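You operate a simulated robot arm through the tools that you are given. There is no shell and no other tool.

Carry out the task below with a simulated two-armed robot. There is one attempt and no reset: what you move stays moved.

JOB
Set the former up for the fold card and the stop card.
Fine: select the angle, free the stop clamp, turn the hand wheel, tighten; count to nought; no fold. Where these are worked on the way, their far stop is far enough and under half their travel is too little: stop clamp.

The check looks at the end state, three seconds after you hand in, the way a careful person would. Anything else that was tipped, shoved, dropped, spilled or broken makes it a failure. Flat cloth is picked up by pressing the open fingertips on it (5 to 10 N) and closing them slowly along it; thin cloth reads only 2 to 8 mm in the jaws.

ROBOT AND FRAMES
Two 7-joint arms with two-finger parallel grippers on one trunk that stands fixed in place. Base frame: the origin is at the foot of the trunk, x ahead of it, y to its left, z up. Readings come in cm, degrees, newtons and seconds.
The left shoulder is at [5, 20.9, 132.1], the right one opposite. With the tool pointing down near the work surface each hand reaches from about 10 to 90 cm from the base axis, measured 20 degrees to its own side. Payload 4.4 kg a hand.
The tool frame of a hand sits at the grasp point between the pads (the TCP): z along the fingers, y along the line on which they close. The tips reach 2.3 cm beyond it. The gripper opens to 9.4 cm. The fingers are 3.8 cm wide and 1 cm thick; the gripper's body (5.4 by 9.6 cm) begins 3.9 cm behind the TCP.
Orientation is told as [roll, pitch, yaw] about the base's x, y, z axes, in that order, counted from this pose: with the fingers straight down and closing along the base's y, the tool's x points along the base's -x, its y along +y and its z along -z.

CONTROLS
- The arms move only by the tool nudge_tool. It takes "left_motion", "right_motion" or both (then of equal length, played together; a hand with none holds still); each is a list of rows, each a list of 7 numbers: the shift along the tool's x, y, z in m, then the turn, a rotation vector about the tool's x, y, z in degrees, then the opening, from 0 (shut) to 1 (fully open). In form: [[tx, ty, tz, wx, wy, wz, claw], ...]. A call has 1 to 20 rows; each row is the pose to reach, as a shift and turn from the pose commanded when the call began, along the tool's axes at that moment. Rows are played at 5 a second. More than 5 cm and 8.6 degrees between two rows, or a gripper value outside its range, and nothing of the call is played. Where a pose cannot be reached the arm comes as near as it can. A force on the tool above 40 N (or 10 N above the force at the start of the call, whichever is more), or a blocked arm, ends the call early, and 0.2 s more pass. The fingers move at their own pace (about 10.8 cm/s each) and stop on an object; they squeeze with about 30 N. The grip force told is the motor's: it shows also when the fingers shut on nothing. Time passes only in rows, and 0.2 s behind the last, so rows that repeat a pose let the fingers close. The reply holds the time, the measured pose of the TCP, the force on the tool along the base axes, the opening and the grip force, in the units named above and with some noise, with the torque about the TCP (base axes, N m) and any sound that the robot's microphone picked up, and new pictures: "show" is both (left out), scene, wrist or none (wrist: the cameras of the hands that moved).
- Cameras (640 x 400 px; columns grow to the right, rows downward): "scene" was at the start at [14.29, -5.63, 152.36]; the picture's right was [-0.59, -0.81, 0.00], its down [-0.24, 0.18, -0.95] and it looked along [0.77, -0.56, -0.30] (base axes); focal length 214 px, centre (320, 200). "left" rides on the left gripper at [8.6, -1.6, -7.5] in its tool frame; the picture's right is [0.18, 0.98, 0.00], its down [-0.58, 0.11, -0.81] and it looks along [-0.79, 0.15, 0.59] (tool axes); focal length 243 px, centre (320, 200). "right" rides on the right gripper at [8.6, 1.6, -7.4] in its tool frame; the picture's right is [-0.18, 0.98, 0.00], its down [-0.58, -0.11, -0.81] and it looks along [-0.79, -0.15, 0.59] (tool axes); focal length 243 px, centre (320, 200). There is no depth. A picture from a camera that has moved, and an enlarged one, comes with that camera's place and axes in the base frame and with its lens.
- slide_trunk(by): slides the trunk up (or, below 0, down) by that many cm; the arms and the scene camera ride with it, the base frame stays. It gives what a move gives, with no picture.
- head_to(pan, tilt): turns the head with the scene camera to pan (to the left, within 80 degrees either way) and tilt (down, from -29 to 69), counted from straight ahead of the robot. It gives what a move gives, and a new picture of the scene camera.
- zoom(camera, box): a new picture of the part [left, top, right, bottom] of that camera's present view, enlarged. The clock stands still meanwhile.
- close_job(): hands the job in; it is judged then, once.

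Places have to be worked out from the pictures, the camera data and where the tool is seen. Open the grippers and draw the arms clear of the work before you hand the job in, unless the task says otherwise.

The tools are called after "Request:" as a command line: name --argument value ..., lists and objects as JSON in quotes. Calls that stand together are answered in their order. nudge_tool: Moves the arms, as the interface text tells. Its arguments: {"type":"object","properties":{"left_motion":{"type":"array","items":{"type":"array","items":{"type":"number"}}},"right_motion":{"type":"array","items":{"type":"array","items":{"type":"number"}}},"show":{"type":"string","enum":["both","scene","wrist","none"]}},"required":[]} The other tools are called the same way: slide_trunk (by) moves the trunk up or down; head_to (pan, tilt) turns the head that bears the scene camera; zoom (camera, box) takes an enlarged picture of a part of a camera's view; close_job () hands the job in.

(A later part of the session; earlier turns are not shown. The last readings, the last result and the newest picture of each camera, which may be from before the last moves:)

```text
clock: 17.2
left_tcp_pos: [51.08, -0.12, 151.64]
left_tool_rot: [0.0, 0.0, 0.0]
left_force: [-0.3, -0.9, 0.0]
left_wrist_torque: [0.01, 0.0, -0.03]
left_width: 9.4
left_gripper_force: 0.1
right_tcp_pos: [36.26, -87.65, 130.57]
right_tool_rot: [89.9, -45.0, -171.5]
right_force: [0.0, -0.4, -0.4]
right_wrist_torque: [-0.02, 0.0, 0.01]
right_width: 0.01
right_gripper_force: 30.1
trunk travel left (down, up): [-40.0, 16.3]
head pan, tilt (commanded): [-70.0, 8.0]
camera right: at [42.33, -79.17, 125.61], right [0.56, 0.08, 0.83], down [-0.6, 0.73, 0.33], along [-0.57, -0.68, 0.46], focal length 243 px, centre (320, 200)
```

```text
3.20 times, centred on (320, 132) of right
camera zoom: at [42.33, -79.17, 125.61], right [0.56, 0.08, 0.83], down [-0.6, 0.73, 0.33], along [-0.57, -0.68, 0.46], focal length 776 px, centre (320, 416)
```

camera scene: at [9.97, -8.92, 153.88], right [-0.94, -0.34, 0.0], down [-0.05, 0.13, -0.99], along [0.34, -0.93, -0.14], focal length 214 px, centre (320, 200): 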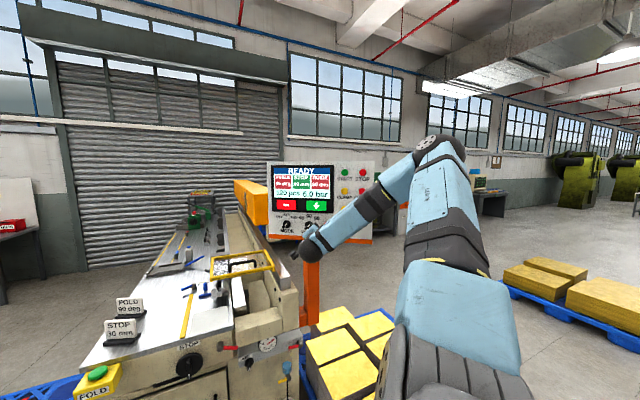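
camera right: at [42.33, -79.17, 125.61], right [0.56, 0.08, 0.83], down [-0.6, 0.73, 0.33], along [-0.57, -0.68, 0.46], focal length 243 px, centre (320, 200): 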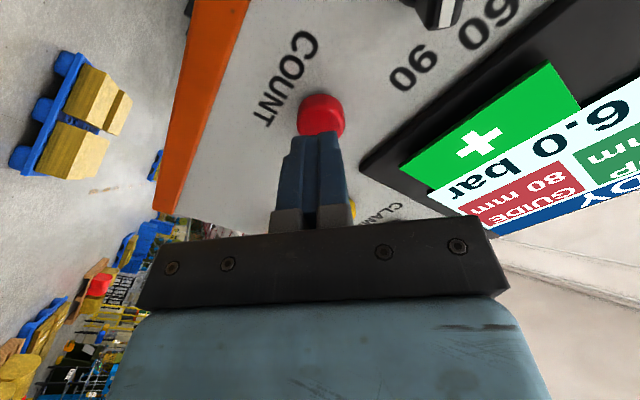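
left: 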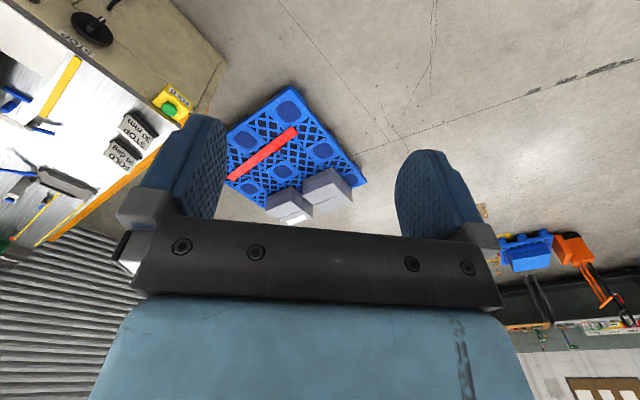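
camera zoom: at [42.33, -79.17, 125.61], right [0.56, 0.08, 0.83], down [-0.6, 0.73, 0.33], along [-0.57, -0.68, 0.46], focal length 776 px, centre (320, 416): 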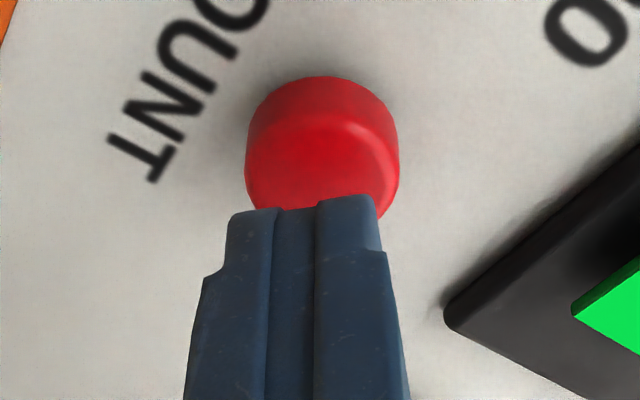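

The fingertips overlap the button, about 2 cm ahead. I creep forward and watch the force and count.

Request:
nudge_tool --right_motion '[[0, 0, 0.008, 0, 0, 0, 0], [0, 0, 0.014, 0, 0, 0, 0], [0, 0, 0.017, 0, 0, 0, 0], [0, 0, 0.019, 0, 0, 0, 0], [0, 0, 0.021, 0, 0, 0, 0]]' --show "both"

Request:
zoom --camera "scene" --box '[255, 155, 375, 265]'

```text
clock: 18.4
left_tcp_pos: [51.12, -0.16, 151.53]
left_tool_rot: [0.0, 0.0, 0.0]
left_force: [1.0, -0.6, -0.7]
left_wrist_torque: [-0.01, -0.03, -0.02]
left_width: 9.4
left_gripper_force: 0.0
right_tcp_pos: [36.52, -89.54, 130.55]
right_tool_rot: [90.0, -45.0, -171.4]
right_force: [-1.4, 4.1, -1.5]
right_wrist_torque: [0.09, 0.04, -0.02]
right_width: 0.0
right_gripper_force: 30.4
trunk travel left (down, up): [-40.0, 16.3]
head pan, tilt (commanded): [-70.0, 8.0]
heard: click
camera scene: at [9.87, -8.82, 153.89], right [-0.94, -0.34, 0.0], down [-0.05, 0.13, -0.99], along [0.34, -0.93, -0.14], focal length 214 px, centre (320, 200)
camera right: at [42.62, -81.16, 125.6], right [0.56, 0.08, 0.83], down [-0.6, 0.73, 0.33], along [-0.57, -0.68, 0.46], focal length 243 px, centre (320, 200)
```

scene: 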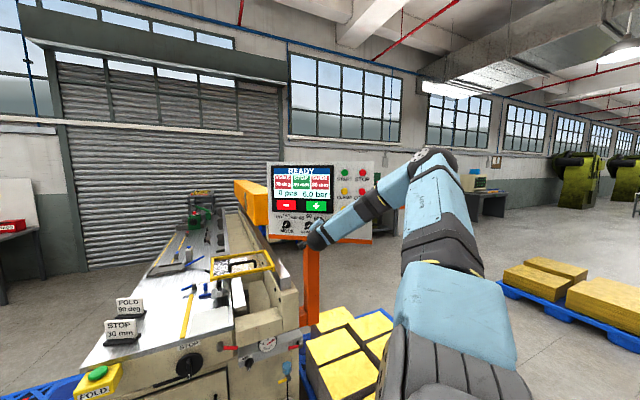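
right: 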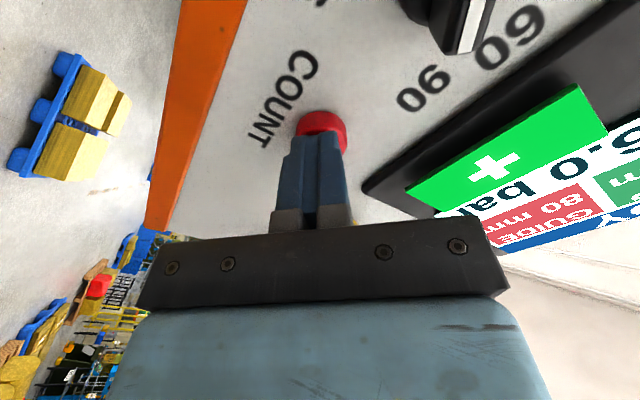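

```text
3.64 times, centred on (315, 210) of scene
camera zoom: at [9.87, -8.82, 153.89], right [-0.94, -0.34, 0.0], down [-0.05, 0.13, -0.99], along [0.34, -0.93, -0.14], focal length 780 px, centre (338, 164)
```

zoom: 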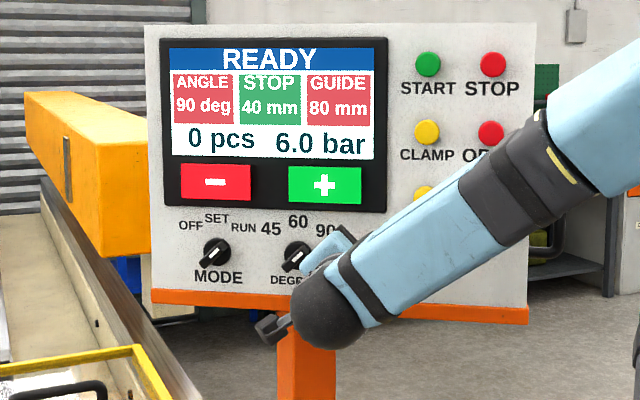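

COUNT clicked and the screen shows 0 pcs. I back straight off the button, then roll the hand back 45° while clear of the panel.

Request:
nudge_tool --right_motion '[[0, 0, -0.01, 0, 0, 0, 0], [0, 0, -0.03, 0, 0, 0, 0], [0, 0, -0.06, 0, 0, 0, 0], [0, 0, -0.09, 0, 0, -7.5, 0], [0, 0, -0.12, 0, 0, -15, 0], [0, 0, -0.15, 0, 0, -22.5, 0], [0, 0, -0.18, 0, 0, -30, 0], [0, 0, -0.21, 0, 0, -37.5, 0], [0, 0, -0.24, 0, 0, -45, 0], [0, 0, -0.24, 0, 0, -45, 0]]' --show "scene"

Request:
zoom --camera "scene" --box '[255, 155, 375, 265]'

```text
clock: 20.6
left_tcp_pos: [51.07, -0.18, 151.72]
left_tool_rot: [0.0, 0.0, 0.0]
left_force: [0.3, -0.8, -0.8]
left_wrist_torque: [0.01, -0.01, 0.02]
left_width: 9.38
left_gripper_force: 0.0
right_tcp_pos: [32.94, -65.8, 130.49]
right_tool_rot: [-67.7, -89.9, -13.9]
right_force: [0.2, 0.1, 0.4]
right_wrist_torque: [0.01, -0.02, 0.01]
right_width: 0.01
right_gripper_force: 30.6
trunk travel left (down, up): [-40.0, 16.3]
head pan, tilt (commanded): [-70.0, 8.0]
camera scene: at [9.86, -8.95, 153.89], right [-0.94, -0.34, 0.0], down [-0.05, 0.13, -0.99], along [0.34, -0.93, -0.14], focal length 214 px, centre (320, 200)
```

scene: 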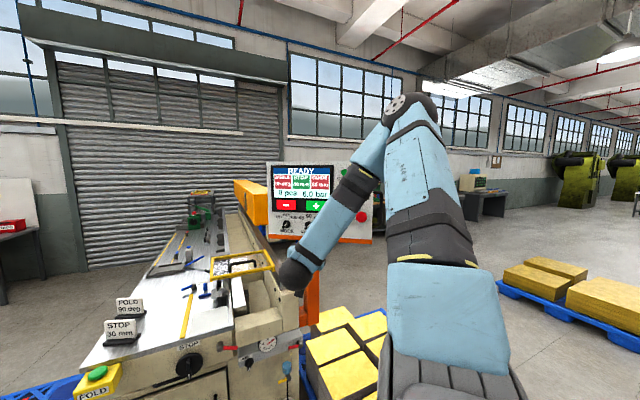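

```text
3.64 times, centred on (315, 210) of scene
camera zoom: at [9.86, -8.95, 153.89], right [-0.94, -0.34, 0.0], down [-0.05, 0.13, -0.99], along [0.34, -0.93, -0.14], focal length 780 px, centre (338, 164)
```

zoom: 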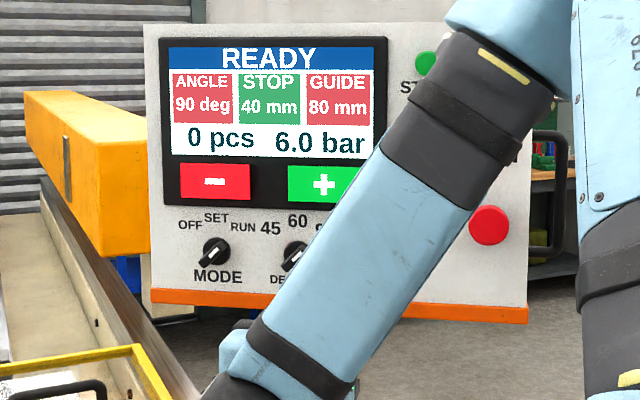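

Count is 0 and the panel looks right. Now I swing the right hand to face the machine front (heading roughly (0.72,-0.69)) at a staging spot near (60,-42), and shift the left hand aside for clearance.

Request:
nudge_tool --right_motion '[[0.003, 0.03, -0.02, -4, 0, 0, 0.3], [0.006, 0.06, -0.04, -8, 0, 0, 0.6], [0.009, 0.09, -0.06, -12, 0, 0, 0.8], [0.012, 0.12, -0.08, -16, 0, 0, 1], [0.015, 0.15, -0.1, -20, 0, 0, 1], [0.018, 0.18, -0.12, -24, 0, 0, 1], [0.021, 0.21, -0.14, -28, 0, 0, 1], [0.024, 0.24, -0.16, -32, 0, 0, 1], [0.027, 0.27, -0.18, -35, 0, 0, 1], [0.03, 0.303, -0.197, -37.7, 0, 0, 1], [0.03, 0.303, -0.197, -37.7, 0, 0, 1]]' --left_motion '[[0, 0.02, 0, 0, 0, 0, 1], [0, 0.04, 0, 0, 0, 0, 1], [0, 0.06, 0, 0, 0, 0, 1], [0, 0.08, 0, 0, 0, 0, 1], [0, 0.1, 0, 0, 0, 0, 1], [0, 0.12, 0, 0, 0, 0, 1], [0, 0.14, 0, 0, 0, 0, 1], [0, 0.15, 0, 0, 0, 0, 1], [0, 0.16, 0, 0, 0, 0, 1], [0, 0.17, 0, 0, 0, 0, 1], [0, 0.17, 0, 0, 0, 0, 1]]' --show "both"

```text
clock: 23.0
left_tcp_pos: [50.94, 16.85, 151.77]
left_tool_rot: [0.0, 0.0, 0.0]
left_force: [-0.7, -0.9, 0.9]
left_wrist_torque: [0.01, -0.03, -0.03]
left_width: 9.38
left_gripper_force: 0.1
right_tcp_pos: [60.09, -41.83, 127.66]
right_tool_rot: [102.7, -89.9, -146.6]
right_force: [0.3, 0.1, 0.2]
right_wrist_torque: [-0.04, 0.01, 0.01]
right_width: 9.38
right_gripper_force: 0.1
trunk travel left (down, up): [-40.0, 16.3]
head pan, tilt (commanded): [-70.0, 8.0]
camera scene: at [9.81, -8.94, 153.89], right [-0.94, -0.34, 0.0], down [-0.05, 0.13, -0.99], along [0.34, -0.93, -0.14], focal length 214 px, centre (320, 200)
camera right: at [55.87, -35.63, 119.0], right [0.68, 0.71, 0.18], down [-0.66, 0.48, 0.58], along [0.32, -0.52, 0.79], focal length 243 px, centre (320, 200)
camera left: at [42.36, 15.03, 158.96], right [-0.18, 0.98, 0.0], down [0.58, 0.11, 0.81], along [0.79, 0.15, -0.59], focal length 243 px, centre (320, 200)
```

scene: 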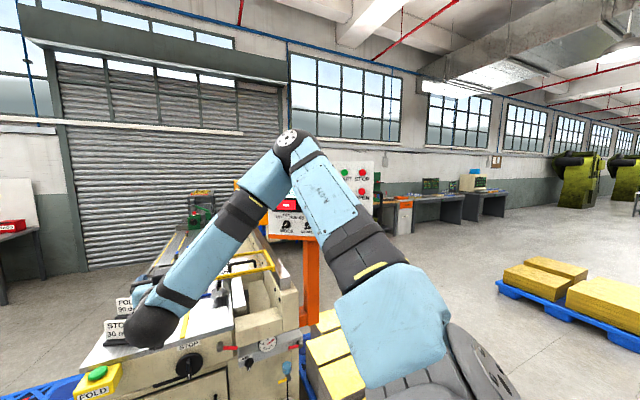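
right: 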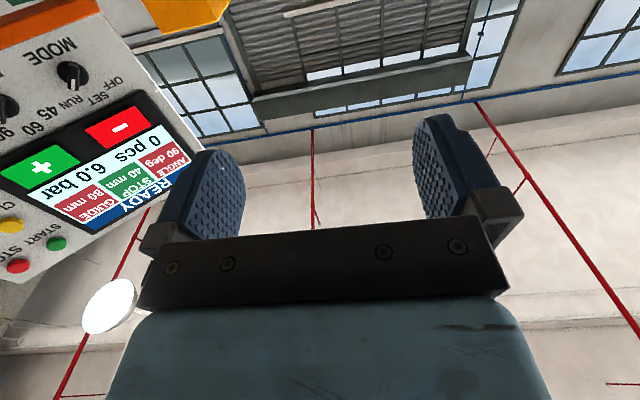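
left: 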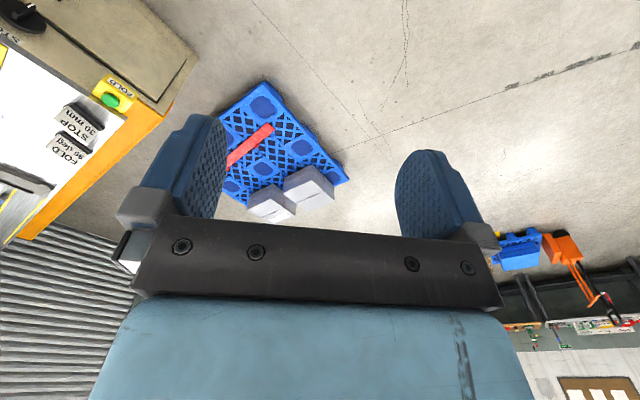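

The hand is staged in front of the machine with clear space below. I lower the trunk 40 cm so the shoulder is near wheel height.

Request:
slide_trunk --by -40

Request:
head_to --pan -48 --tilt 10

Request:
zoom --camera "right" --box '[0, 0, 640, 400]'

```text
clock: 26.8
left_tcp_pos: [51.0, 16.82, 111.74]
left_tool_rot: [0.0, 0.0, 0.0]
left_force: [0.6, 1.0, 0.5]
left_wrist_torque: [0.02, -0.01, -0.02]
left_width: 9.37
left_gripper_force: 0.1
right_tcp_pos: [60.14, -41.7, 87.65]
right_tool_rot: [142.4, -90.0, 173.7]
right_force: [-0.5, 0.3, -0.2]
right_wrist_torque: [0.0, 0.03, 0.03]
right_width: 9.41
right_gripper_force: 0.0
trunk travel left (down, up): [0.0, 56.3]
head pan, tilt (commanded): [-70.0, 8.0]
```

```text
clock: 27.7
left_tcp_pos: [51.07, 16.81, 111.7]
left_tool_rot: [0.0, 0.0, 0.0]
left_force: [-0.5, 0.7, 0.4]
left_wrist_torque: [0.0, 0.03, 0.01]
left_width: 9.4
left_gripper_force: 0.1
right_tcp_pos: [60.23, -41.83, 87.58]
right_tool_rot: [142.4, -90.0, 173.7]
right_force: [0.0, 0.4, 0.6]
right_wrist_torque: [-0.01, 0.01, 0.02]
right_width: 9.4
right_gripper_force: 0.0
trunk travel left (down, up): [0.0, 56.3]
head pan, tilt (commanded): [-48.0, 10.0]
camera scene: at [12.94, -7.08, 113.57], right [-0.74, -0.67, 0.0], down [-0.12, 0.13, -0.98], along [0.66, -0.73, -0.17], focal length 214 px, centre (320, 200)
```

scene: 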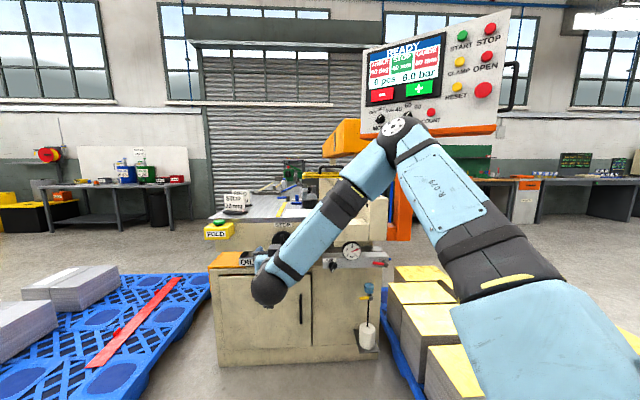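

```text
1.00 times, centred on (320, 200) of right (not enlarged: the box is as wide or as high as the picture)
camera zoom: at [55.89, -35.61, 78.99], right [0.68, 0.71, 0.18], down [-0.66, 0.48, 0.58], along [0.32, -0.52, 0.79], focal length 243 px, centre (320, 200)
```

zoom: 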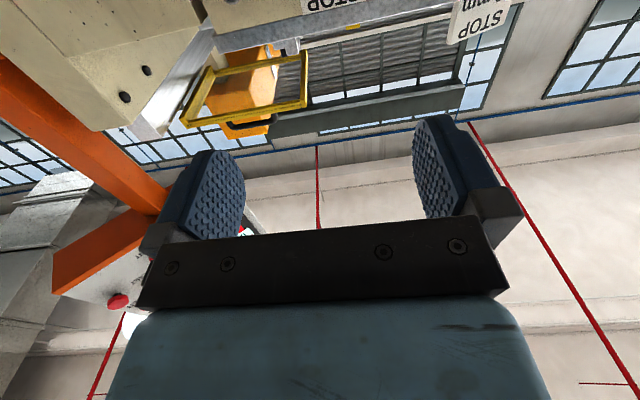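

The wrist camera is under the hand and looks up past the wheel. I roll the hand back 90° so the camera sits to the right side and sees the machine front.

Request:
nudge_tool --right_motion '[[0, 0, 0, 0, 0, -7.5, 1], [0, 0, 0, 0, 0, -15, 1], [0, 0, 0, 0, 0, -22.5, 1], [0, 0, 0, 0, 0, -30, 1], [0, 0, 0, 0, 0, -37.5, 1], [0, 0, 0, 0, 0, -45, 1], [0, 0, 0, 0, 0, -52.5, 1], [0, 0, 0, 0, 0, -60, 1], [0, 0, 0, 0, 0, -67.5, 1], [0, 0, 0, 0, 0, -75, 1], [0, 0, 0, 0, 0, -82.5, 1], [0, 0, 0, 0, 0, -90, 1], [0, 0, 0, 0, 0, -90, 1]]' --show "both"

Request:
zoom --camera "scene" --box '[190, 170, 410, 310]'

```text
clock: 30.5
left_tcp_pos: [51.02, 16.84, 111.62]
left_tool_rot: [0.0, 0.0, 0.0]
left_force: [0.4, 0.3, -0.2]
left_wrist_torque: [0.05, 0.04, -0.02]
left_width: 9.4
left_gripper_force: 0.0
right_tcp_pos: [60.23, -41.82, 87.65]
right_tool_rot: [-90.0, 0.1, 46.2]
right_force: [0.2, -0.2, -0.2]
right_wrist_torque: [0.01, 0.04, -0.02]
right_width: 9.42
right_gripper_force: 0.0
trunk travel left (down, up): [0.0, 56.3]
head pan, tilt (commanded): [-48.0, 10.0]
camera scene: at [12.94, -7.08, 113.57], right [-0.74, -0.67, 0.0], down [-0.12, 0.13, -0.98], along [0.66, -0.73, -0.17], focal length 214 px, centre (320, 200)
camera right: at [48.79, -43.04, 86.05], right [0.13, 0.13, -0.98], down [-0.18, 0.98, 0.11], along [0.98, 0.16, 0.15], focal length 243 px, centre (320, 200)
```

scene: 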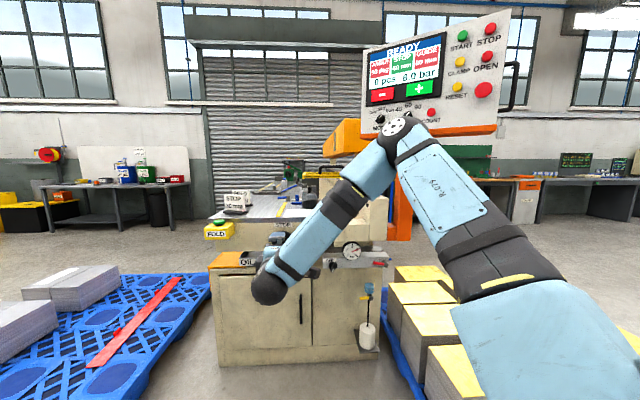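
right: 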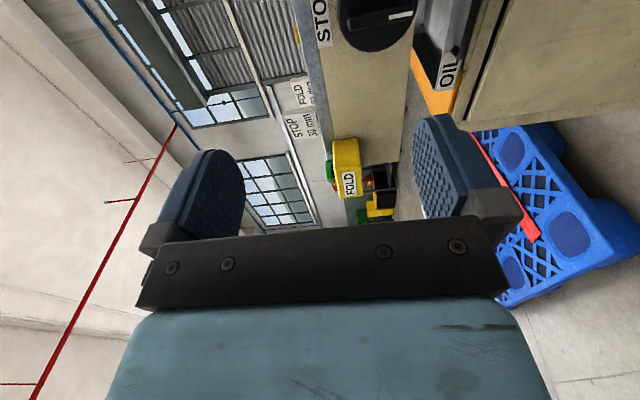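

```text
2.86 times, centred on (300, 240) of scene
camera zoom: at [12.94, -7.08, 113.57], right [-0.74, -0.67, 0.0], down [-0.12, 0.13, -0.98], along [0.66, -0.73, -0.17], focal length 613 px, centre (377, 86)
```

zoom: 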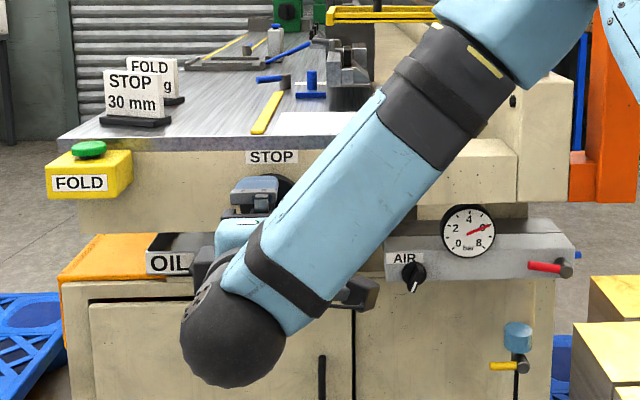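

The scene camera is nearly square-on to the machine front. I zoom the wrist view to get the wheel's position and the front face's heading.

Request:
zoom --camera "right" --box '[240, 0, 480, 200]'

Request:
zoom --camera "left" --box '[0, 0, 240, 160]'

```text
2.00 times, centred on (360, 100) of right
camera zoom: at [48.79, -43.04, 86.05], right [0.13, 0.13, -0.98], down [-0.18, 0.98, 0.11], along [0.98, 0.16, 0.15], focal length 485 px, centre (240, 400)
```

zoom: 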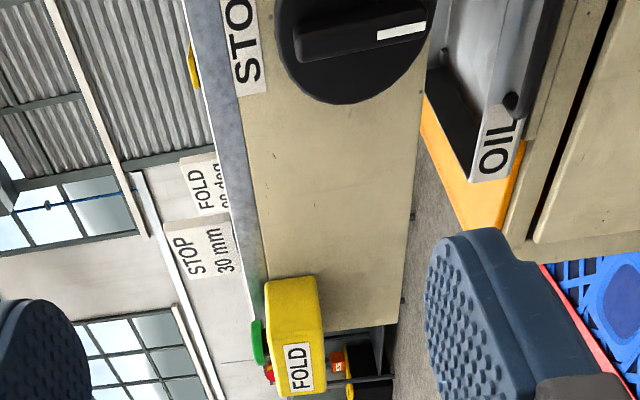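

```text
2.50 times, centred on (120, 80) of left
camera zoom: at [42.45, 15.09, 118.92], right [-0.18, 0.98, 0.0], down [0.58, 0.11, 0.81], along [0.79, 0.15, -0.59], focal length 606 px, centre (820, 500)
```

zoom: 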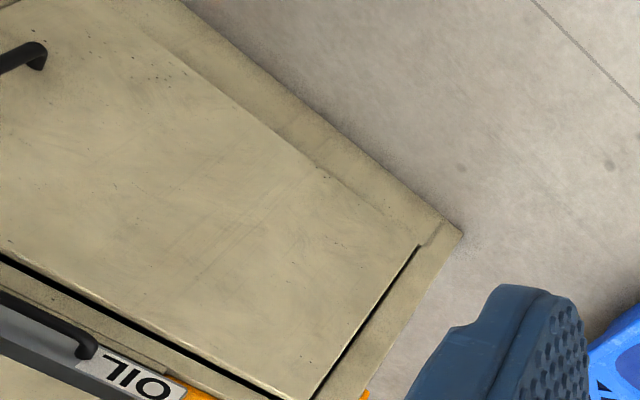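

I need the front face heading more precisely, so I zoom the scene view on the straight edges of the apron and the AIR panel.

Request:
zoom --camera "scene" --box '[200, 205, 300, 268]'

Request:
zoom --camera "scene" --box '[200, 240, 400, 370]'

```text
6.35 times, centred on (250, 236) of scene
camera zoom: at [12.94, -7.08, 113.57], right [-0.74, -0.67, 0.0], down [-0.12, 0.13, -0.98], along [0.66, -0.73, -0.17], focal length 1362 px, centre (764, -32)
```

zoom: 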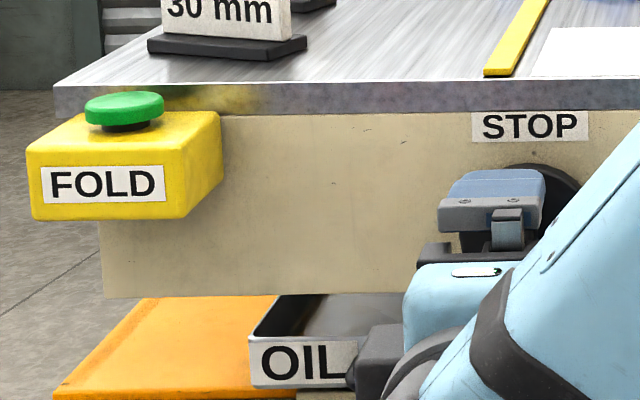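

```text
3.08 times, centred on (300, 305) of scene
camera zoom: at [12.94, -7.08, 113.57], right [-0.74, -0.67, 0.0], down [-0.12, 0.13, -0.98], along [0.66, -0.73, -0.17], focal length 660 px, centre (382, -123)
```

zoom: 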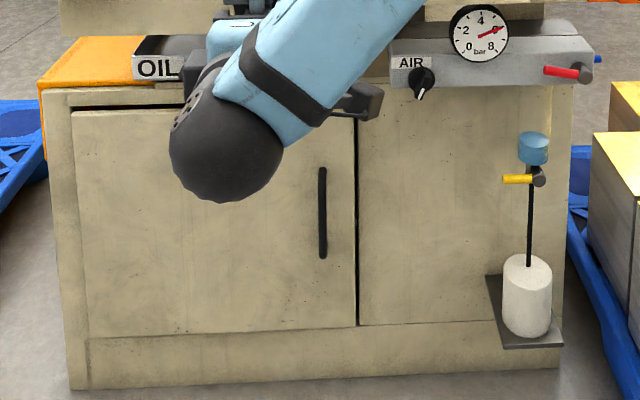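

Edge slopes in the square-on view give the front face's inward heading as about -45°, and the wheel centre near (79,-58,82). I move over in front of the red stop-clamp lever (pivot near (72.7,-66.4,84.6)) with about 14 cm standoff to look at it.

Request:
nudge_tool --right_motion '[[0.02, 0.004, 0.018, 0, 0.3, 0, 1], [0.04, 0.009, 0.036, 0, 0.6, 0, 1], [0.06, 0.013, 0.054, 0, 0.9, 0, 1], [0.08, 0.018, 0.072, 0, 1.2, 0, 1], [0.1, 0.022, 0.09, 0, 1.4, 0, 1], [0.1226, 0.0265, 0.109, 0, 1.5, 0, 1], [0.1226, 0.0265, 0.109, 0, 1.5, 0, 1]]' --show "both"

Request:
zoom --camera "right" --box '[180, 0, 500, 200]'

Request:
zoom --camera "scene" --box '[200, 190, 400, 315]'

```text
clock: 32.1
left_tcp_pos: [51.16, 16.73, 111.69]
left_tool_rot: [-0.1, -0.1, 0.0]
left_force: [0.3, 0.0, 0.9]
left_wrist_torque: [0.0, -0.01, -0.02]
left_width: 9.43
left_gripper_force: 0.0
right_tcp_pos: [59.56, -58.32, 84.9]
right_tool_rot: [-90.0, 0.0, 44.7]
right_force: [0.2, -0.2, -0.6]
right_wrist_torque: [0.01, 0.0, 0.02]
right_width: 9.38
right_gripper_force: 0.0
trunk travel left (down, up): [0.0, 56.3]
head pan, tilt (commanded): [-48.0, 10.0]
camera scene: at [12.94, -7.08, 113.57], right [-0.74, -0.67, 0.0], down [-0.12, 0.13, -0.98], along [0.66, -0.73, -0.17], focal length 214 px, centre (320, 200)
camera right: at [48.13, -59.22, 83.36], right [0.13, 0.13, -0.98], down [-0.15, 0.98, 0.11], along [0.98, 0.14, 0.15], focal length 243 px, centre (320, 200)
```

scene: 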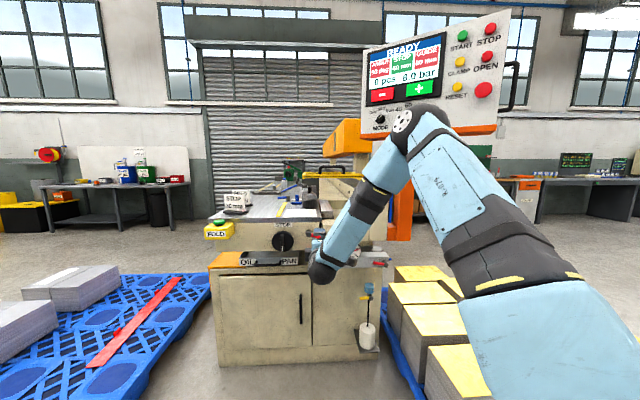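
right: 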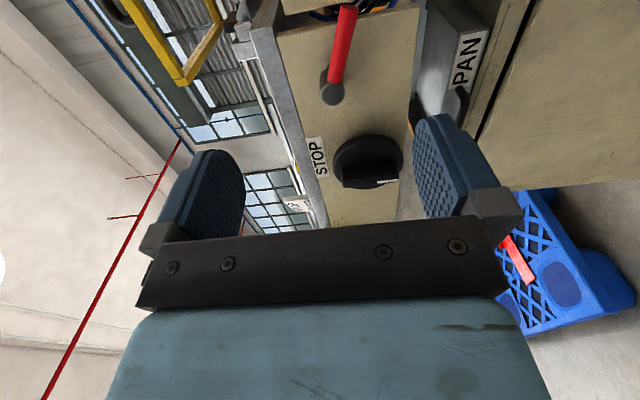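

```text
2.00 times, centred on (340, 100) of right
camera zoom: at [48.13, -59.22, 83.36], right [0.13, 0.13, -0.98], down [-0.15, 0.98, 0.11], along [0.98, 0.14, 0.15], focal length 485 px, centre (280, 400)
```

zoom: 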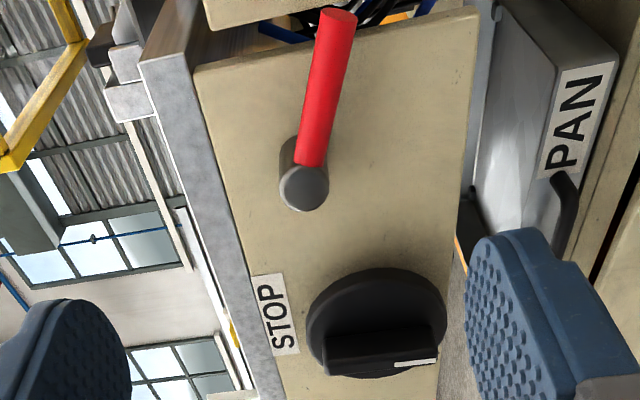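

```text
3.20 times, centred on (300, 252) of scene
camera zoom: at [12.94, -7.08, 113.57], right [-0.74, -0.67, 0.0], down [-0.12, 0.13, -0.98], along [0.66, -0.73, -0.17], focal length 686 px, centre (384, 32)
```

zoom: 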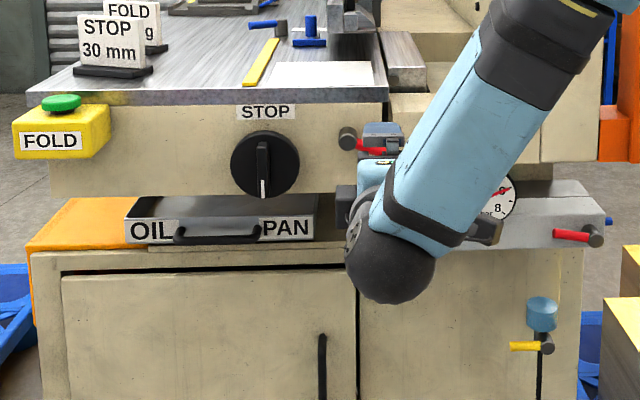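

The lever is now clearly seen: pivot front at about (71.7,-65.4,84.9), a 6 cm lever pointing right and about 20° down, standing about 2 cm off the apron. I line the jaws across it, partly closed, and approach 9 cm.

Request:
nudge_tool --right_motion '[[0.002, 0.007, 0.01, 0, 0, 6.7, 0.6], [0.004, 0.014, 0.025, 0, 0, 13.4, 0.45], [0.0058, 0.0198, 0.045, 0, 0, 20, 0.4], [0.0058, 0.0198, 0.07, 0, 0, 20, 0.4], [0.0058, 0.0198, 0.09, 0, 0, 20, 0.4], [0.0058, 0.0198, 0.09, 0, 0, 20, 0.4]]' --show "wrist"

Request:
zoom --camera "right" --box '[180, 20, 480, 210]'

Request:
zoom --camera "scene" --box '[260, 200, 380, 275]'

```text
clock: 33.5
left_tcp_pos: [51.07, 16.69, 111.65]
left_tool_rot: [0.1, 0.1, 0.0]
left_force: [0.8, 0.9, 0.7]
left_wrist_torque: [-0.01, 0.0, 0.0]
left_width: 9.41
left_gripper_force: 0.1
right_tcp_pos: [65.49, -65.09, 83.09]
right_tool_rot: [-90.0, -20.0, 44.6]
right_force: [-0.2, -0.3, 0.3]
right_wrist_torque: [0.02, 0.0, 0.0]
right_width: 3.76
right_gripper_force: 0.0
trunk travel left (down, up): [0.0, 56.3]
head pan, tilt (commanded): [-48.0, 10.0]
camera right: at [54.83, -65.15, 78.57], right [0.36, 0.36, -0.86], down [-0.2, 0.93, 0.3], along [0.91, 0.07, 0.41], focal length 243 px, centre (320, 200)
```

right: 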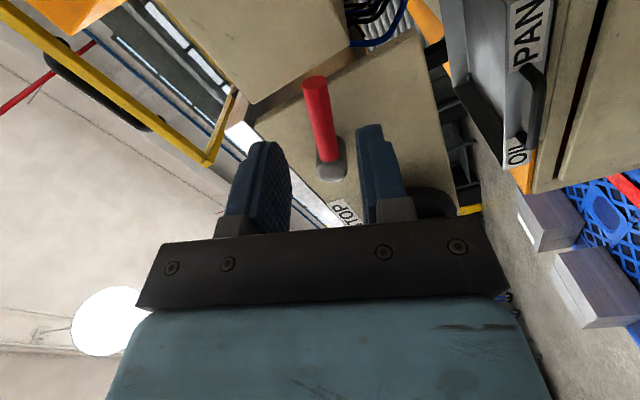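

```text
2.11 times, centred on (330, 115) of right
camera zoom: at [54.83, -65.15, 78.57], right [0.36, 0.36, -0.86], down [-0.2, 0.93, 0.3], along [0.91, 0.07, 0.41], focal length 511 px, centre (299, 379)
```

zoom: 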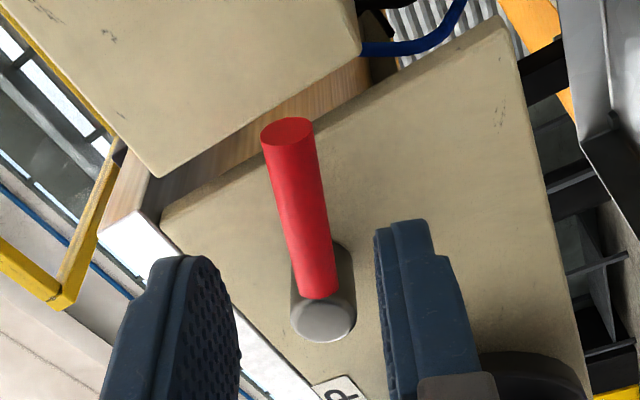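

```text
5.33 times, centred on (320, 238) of scene
camera zoom: at [12.94, -7.07, 113.57], right [-0.74, -0.67, 0.0], down [-0.12, 0.13, -0.98], along [0.66, -0.73, -0.17], focal length 1144 px, centre (320, 0)
```

zoom: 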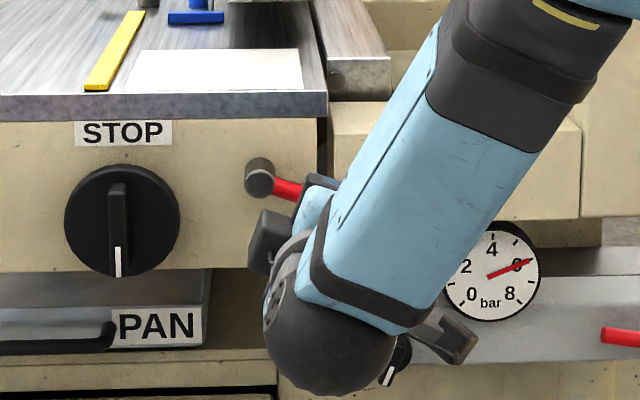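

The lever is parallel to the jaws and centred within 1 mm. I narrow the opening to about 2.8 cm and advance 3.7 cm to straddle it.

Request:
nudge_tool --right_motion '[[0, 0, 0.01, 0, 0, 0, 0.3], [0, 0, 0.02, 0, 0, 0, 0.3], [0, 0, 0.03, 0, 0, 0, 0.3], [0, 0, 0.037, 0, 0, 0, 0.3], [0, 0, 0.037, 0, 0, 0, 0.3]]' --show "wrist"

Request:
zoom --camera "right" --box '[180, 40, 480, 230]'

```text
clock: 34.7
left_tcp_pos: [51.02, 16.76, 111.6]
left_tool_rot: [0.0, 0.0, -0.1]
left_force: [0.9, -0.5, 0.0]
left_wrist_torque: [0.01, 0.0, 0.0]
left_width: 9.36
left_gripper_force: 0.1
right_tcp_pos: [68.03, -67.7, 82.92]
right_tool_rot: [-89.9, -20.0, 44.6]
right_force: [0.2, -0.5, -0.3]
right_wrist_torque: [-0.02, -0.01, 0.03]
right_width: 2.83
right_gripper_force: 0.1
trunk travel left (down, up): [0.0, 56.3]
head pan, tilt (commanded): [-48.0, 10.0]
camera right: at [57.41, -67.77, 78.52], right [0.36, 0.36, -0.86], down [-0.2, 0.93, 0.3], along [0.91, 0.07, 0.41], focal length 243 px, centre (320, 200)
```

right: 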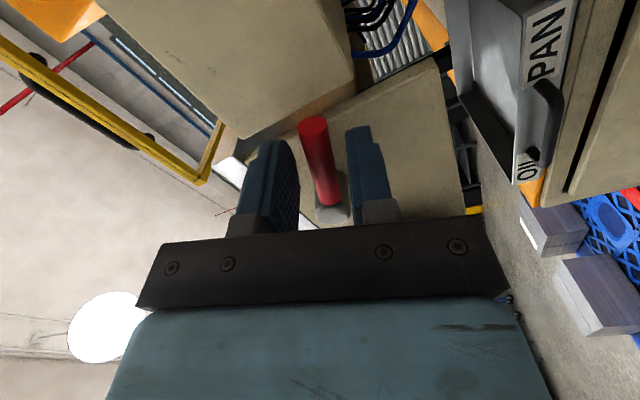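

```text
2.11 times, centred on (330, 135) of right
camera zoom: at [57.41, -67.77, 78.52], right [0.36, 0.36, -0.86], down [-0.2, 0.93, 0.3], along [0.91, 0.07, 0.41], focal length 511 px, centre (299, 337)
```

zoom: 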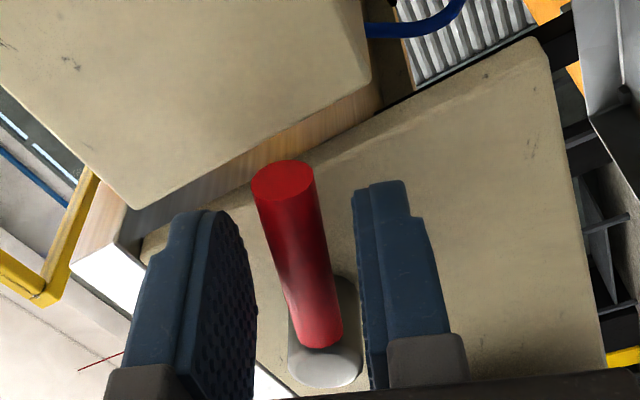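

The lever sits between the jaws without contact, and the block beside it is set back. I swing counter-clockwise (upward) about the pivot by 25° to see whether it moves.

Request:
nudge_tool --right_motion '[[-0.0002, -0.0037, 0, 0, 0, -5, 0.3], [-0.0006, -0.0074, 0, 0, 0, -10, 0.3], [-0.0014, -0.011, 0, 0, 0, -15, 0.3], [-0.0026, -0.0145, 0, 0, 0, -20, 0.3], [-0.004, -0.018, 0, 0, 0, -25, 0.3], [-0.004, -0.018, 0, 0, 0, -25, 0.3]]' --show "wrist"

Request:
zoom --camera "right" --box '[180, 40, 480, 230]'

Request:
zoom --camera "scene" --box '[260, 200, 380, 275]'

```text
clock: 36.0
left_tcp_pos: [51.27, 16.54, 111.5]
left_tool_rot: [0.1, 0.2, 0.0]
left_force: [-0.4, 0.7, -0.1]
left_wrist_torque: [-0.04, -0.02, -0.02]
left_width: 9.39
left_gripper_force: 0.1
right_tcp_pos: [67.75, -68.05, 83.44]
right_tool_rot: [-88.7, 5.1, 44.7]
right_force: [3.0, -0.1, -26.7]
right_wrist_torque: [0.6, -0.01, 0.37]
right_width: 3.99
right_gripper_force: 13.0
trunk travel left (down, up): [0.0, 56.3]
head pan, tilt (commanded): [-48.0, 10.0]
stopped in row 6 (right hand): the force on the tool passed its limit at 41 N (the readings are from after the stop); the commanded pose is now the measured one
camera right: at [56.26, -68.94, 82.88], right [0.05, 0.08, -1.0], down [-0.15, 0.99, 0.08], along [0.99, 0.14, 0.06], focal length 243 px, centre (320, 200)
```

right: 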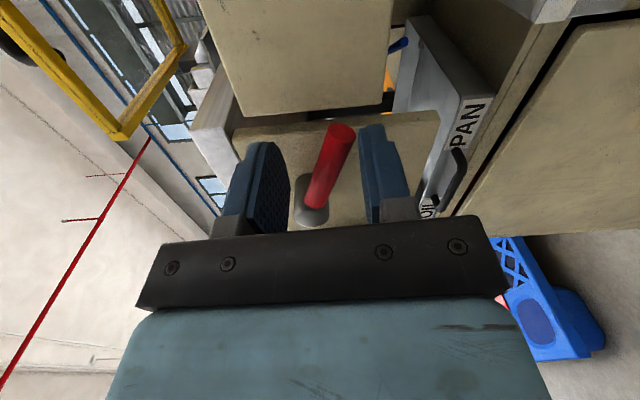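

```text
2.11 times, centred on (330, 135) of right
camera zoom: at [56.26, -68.94, 82.88], right [0.05, 0.08, -1.0], down [-0.15, 0.99, 0.08], along [0.99, 0.14, 0.06], focal length 511 px, centre (299, 337)
```

zoom: 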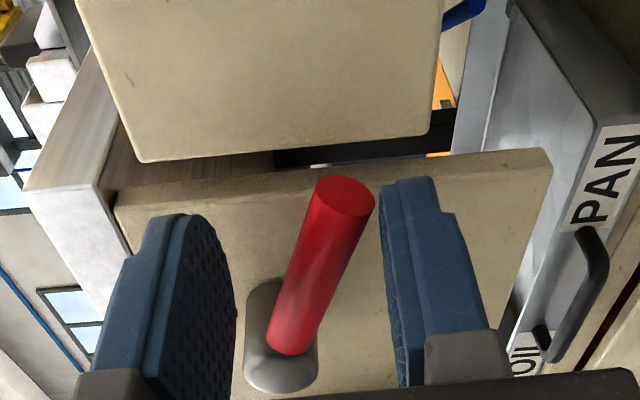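

```text
5.33 times, centred on (320, 238) of scene
camera zoom: at [13.19, -7.34, 113.51], right [-0.74, -0.67, 0.0], down [-0.12, 0.13, -0.98], along [0.66, -0.73, -0.18], focal length 1144 px, centre (320, 0)
```

zoom: 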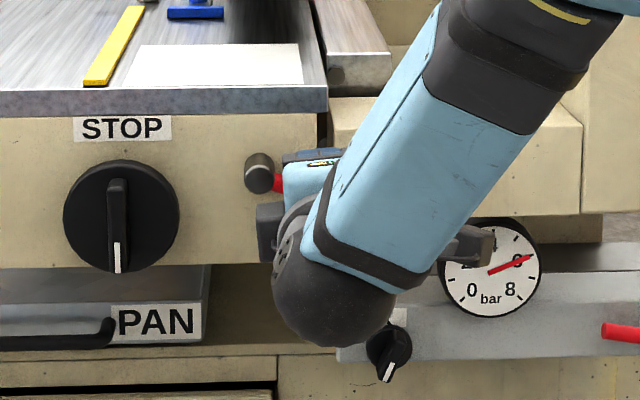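

Counter-clockwise is blocked hard (41 N), so that is the tight stop. I return to the lever's own angle first, easing the load.

Request:
nudge_tool --right_motion '[[-0.001, 0.001, 0, 0.2, 0, 6, 0.35], [-0.002, 0.002, 0, 0.5, 0, 12, 0.35], [-0.004, 0.004, 0, 0.8, 0, 19, 0.3], [-0.0049, 0.0048, 0, 0.9, 0, 25, 0.3], [-0.0049, 0.0048, 0, 0.9, 0, 25, 0.3]]' --show "wrist"

Request:
zoom --camera "right" --box '[180, 40, 480, 230]'

```text
clock: 37.2
left_tcp_pos: [51.05, 16.83, 111.58]
left_tool_rot: [0.0, 0.0, 0.0]
left_force: [0.3, -0.9, -0.1]
left_wrist_torque: [0.0, 0.0, 0.0]
left_width: 9.39
left_gripper_force: 0.0
right_tcp_pos: [68.28, -67.54, 83.94]
right_tool_rot: [-90.4, -20.2, 44.8]
right_force: [2.3, 0.7, -3.8]
right_wrist_torque: [0.02, 0.09, -0.01]
right_width: 3.05
right_gripper_force: 2.6
trunk travel left (down, up): [0.0, 56.3]
head pan, tilt (commanded): [-48.0, 10.0]
camera right: at [57.6, -67.61, 79.4], right [0.37, 0.35, -0.86], down [-0.21, 0.93, 0.3], along [0.91, 0.07, 0.42], focal length 243 px, centre (320, 200)
```

right: 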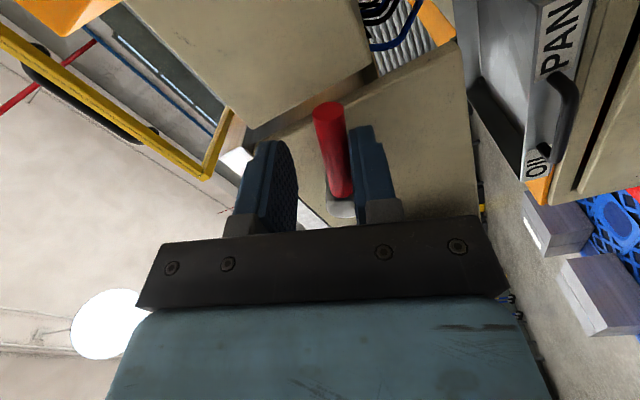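

```text
2.11 times, centred on (330, 135) of right
camera zoom: at [57.6, -67.61, 79.4], right [0.37, 0.35, -0.86], down [-0.21, 0.93, 0.3], along [0.91, 0.07, 0.42], focal length 511 px, centre (299, 337)
```

zoom: 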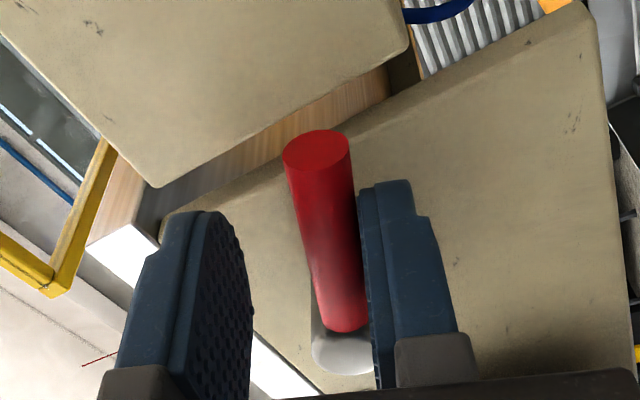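

The lever stayed put. Now I try clockwise (downward): recentre on the lever and swing 35° about the pivot.

Request:
nudge_tool --right_motion '[[0.0031, 0.0043, 0, 0, 0, 0, 0.3], [0.0062, 0.0086, 0, 0, 0, 0, 0.3], [0.0059, 0.0138, 0, 0, 0, 7, 0.3], [0.0049, 0.0189, 0, 0, 0, 14, 0.3], [0.0034, 0.0238, 0, 0, 0, 21, 0.3], [0.0012, 0.0286, 0, 0, 0, 28, 0.3], [-0.0015, 0.033, 0, 0, 0, 35, 0.3], [-0.0015, 0.033, 0, 0, 0, 35, 0.3]]' --show "both"

Request:
zoom --camera "right" --box '[180, 40, 480, 230]'

Request:
zoom --camera "scene" --box '[260, 200, 380, 275]'

```text
clock: 39.0
left_tcp_pos: [51.08, 16.87, 111.67]
left_tool_rot: [-0.1, 0.0, 0.0]
left_force: [-0.2, 0.7, 0.3]
left_wrist_torque: [-0.01, 0.02, -0.03]
left_width: 9.41
left_gripper_force: 0.1
right_tcp_pos: [68.95, -66.57, 80.76]
right_tool_rot: [-90.6, -55.0, 45.1]
right_force: [-0.5, -0.7, 0.8]
right_wrist_torque: [0.0, 0.0, -0.04]
right_width: 2.86
right_gripper_force: 0.8
trunk travel left (down, up): [0.0, 56.3]
head pan, tilt (commanded): [-48.0, 10.0]
camera scene: at [12.93, -7.08, 113.57], right [-0.74, -0.67, 0.0], down [-0.12, 0.13, -0.98], along [0.66, -0.73, -0.17], focal length 214 px, centre (320, 200)
camera right: at [61.17, -63.99, 72.73], right [0.65, 0.64, -0.41], down [-0.4, 0.75, 0.53], along [0.65, -0.19, 0.74], focal length 243 px, centre (320, 200)
```

scene: 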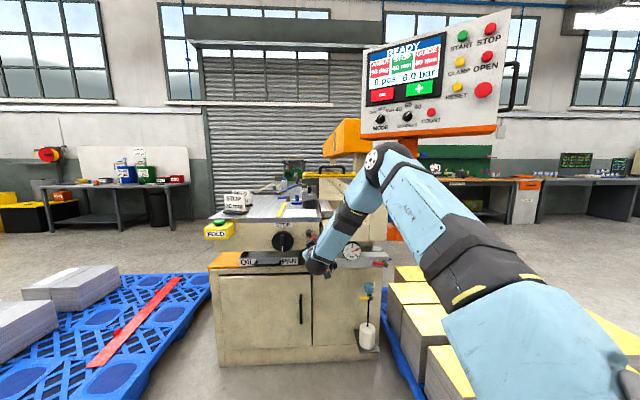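
right: 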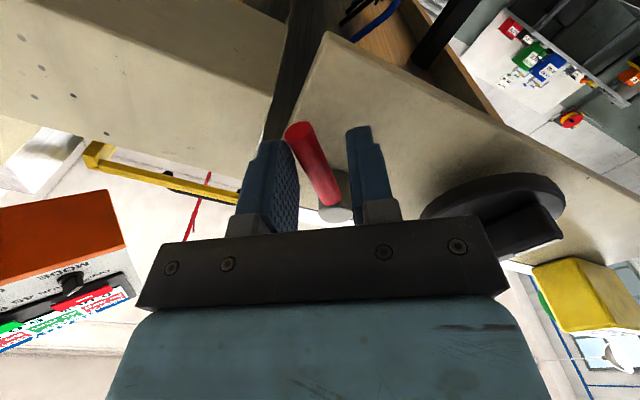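

```text
2.11 times, centred on (330, 135) of right
camera zoom: at [61.17, -63.99, 72.73], right [0.65, 0.64, -0.41], down [-0.4, 0.75, 0.53], along [0.65, -0.19, 0.74], focal length 511 px, centre (299, 337)
```

zoom: 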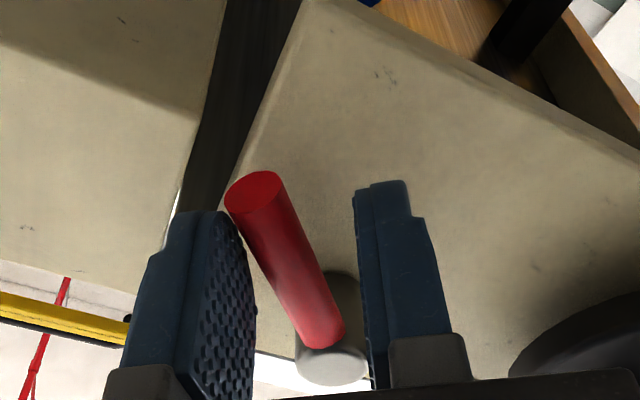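

```text
5.33 times, centred on (320, 238) of scene
camera zoom: at [12.93, -7.08, 113.57], right [-0.74, -0.67, 0.0], down [-0.12, 0.13, -0.98], along [0.66, -0.73, -0.17], focal length 1144 px, centre (320, 0)
```

zoom: 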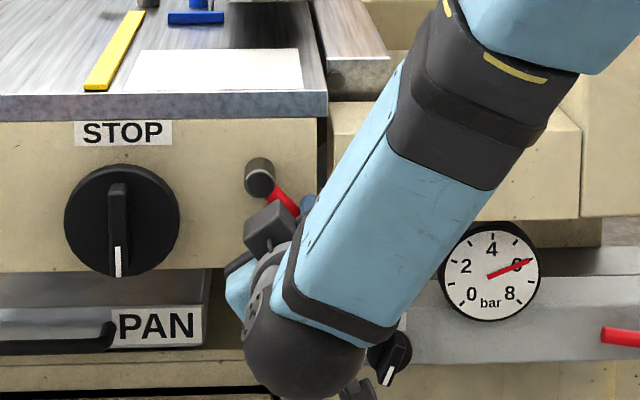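

Clockwise works: the lever has swung down to around 40° with little force. I keep following it around the pivot.

Request:
nudge_tool --right_motion '[[-0.0004, 0.006, 0, 0, 0, 8, 0.3], [-0.0017, 0.0119, 0, 0, 0, 16, 0.3], [-0.0037, 0.0175, 0, 0, 0, 24, 0.3], [-0.0065, 0.0228, 0, 0, 0, 32, 0.3], [-0.0101, 0.0276, 0, 0, 0, 40, 0.3], [-0.0101, 0.0276, 0, 0, 0, 40, 0.3]]' --show "both"

Request:
zoom --camera "right" --box '[180, 40, 480, 230]'

Request:
zoom --camera "scene" --box '[260, 200, 380, 275]'

```text
clock: 40.4
left_tcp_pos: [51.13, 16.89, 111.56]
left_tool_rot: [0.1, 0.0, -0.1]
left_force: [-0.2, 0.2, -0.1]
left_wrist_torque: [-0.02, -0.01, -0.02]
left_width: 9.4
left_gripper_force: 0.1
right_tcp_pos: [70.97, -64.48, 79.96]
right_tool_rot: [93.6, -84.9, -138.9]
right_force: [-2.1, -0.9, -0.1]
right_wrist_torque: [0.01, 0.03, -0.04]
right_width: 2.88
right_gripper_force: 0.7
trunk travel left (down, up): [0.0, 56.3]
head pan, tilt (commanded): [-48.0, 10.0]
camera scene: at [12.94, -7.09, 113.57], right [-0.74, -0.67, 0.0], down [-0.12, 0.13, -0.98], along [0.66, -0.73, -0.17], focal length 214 px, centre (320, 200)
camera right: at [67.51, -57.74, 71.55], right [0.68, 0.68, 0.27], down [-0.68, 0.46, 0.56], along [0.26, -0.57, 0.78], focal length 243 px, centre (320, 200)
```

scene: 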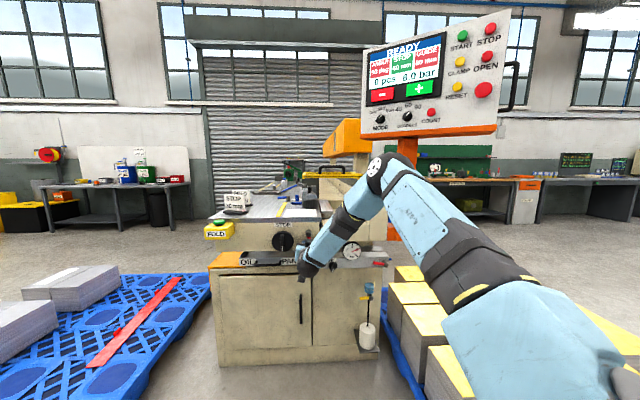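
right: 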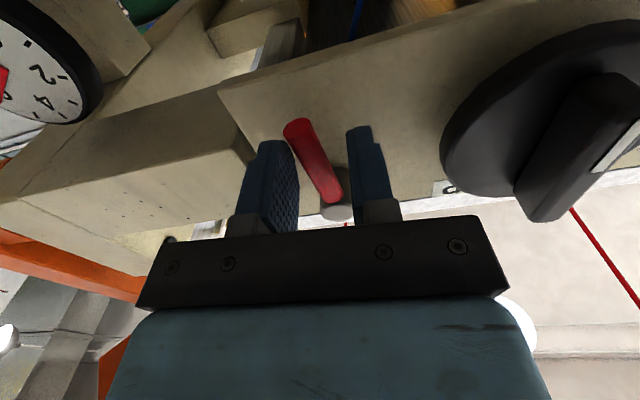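

```text
2.11 times, centred on (330, 135) of right
camera zoom: at [67.51, -57.74, 71.55], right [0.68, 0.68, 0.27], down [-0.68, 0.46, 0.56], along [0.26, -0.57, 0.78], focal length 511 px, centre (299, 337)
```

zoom: 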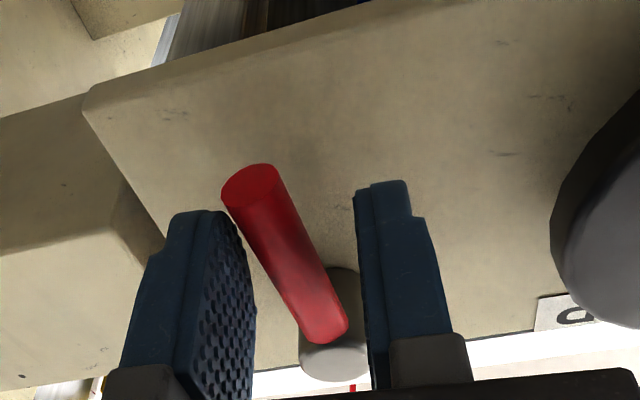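

```text
5.33 times, centred on (320, 238) of scene
camera zoom: at [12.94, -7.09, 113.57], right [-0.74, -0.67, 0.0], down [-0.12, 0.13, -0.98], along [0.66, -0.73, -0.17], focal length 1144 px, centre (320, 0)
```

zoom: 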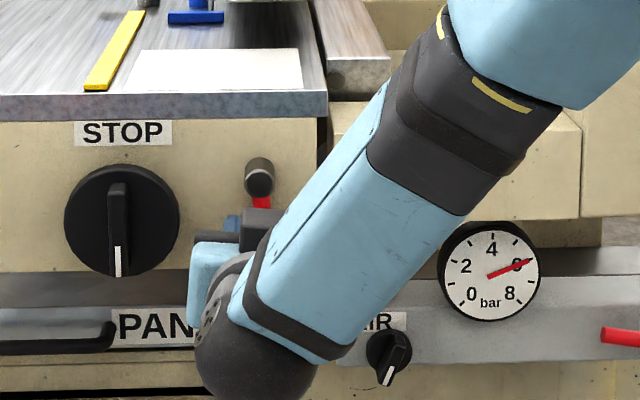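

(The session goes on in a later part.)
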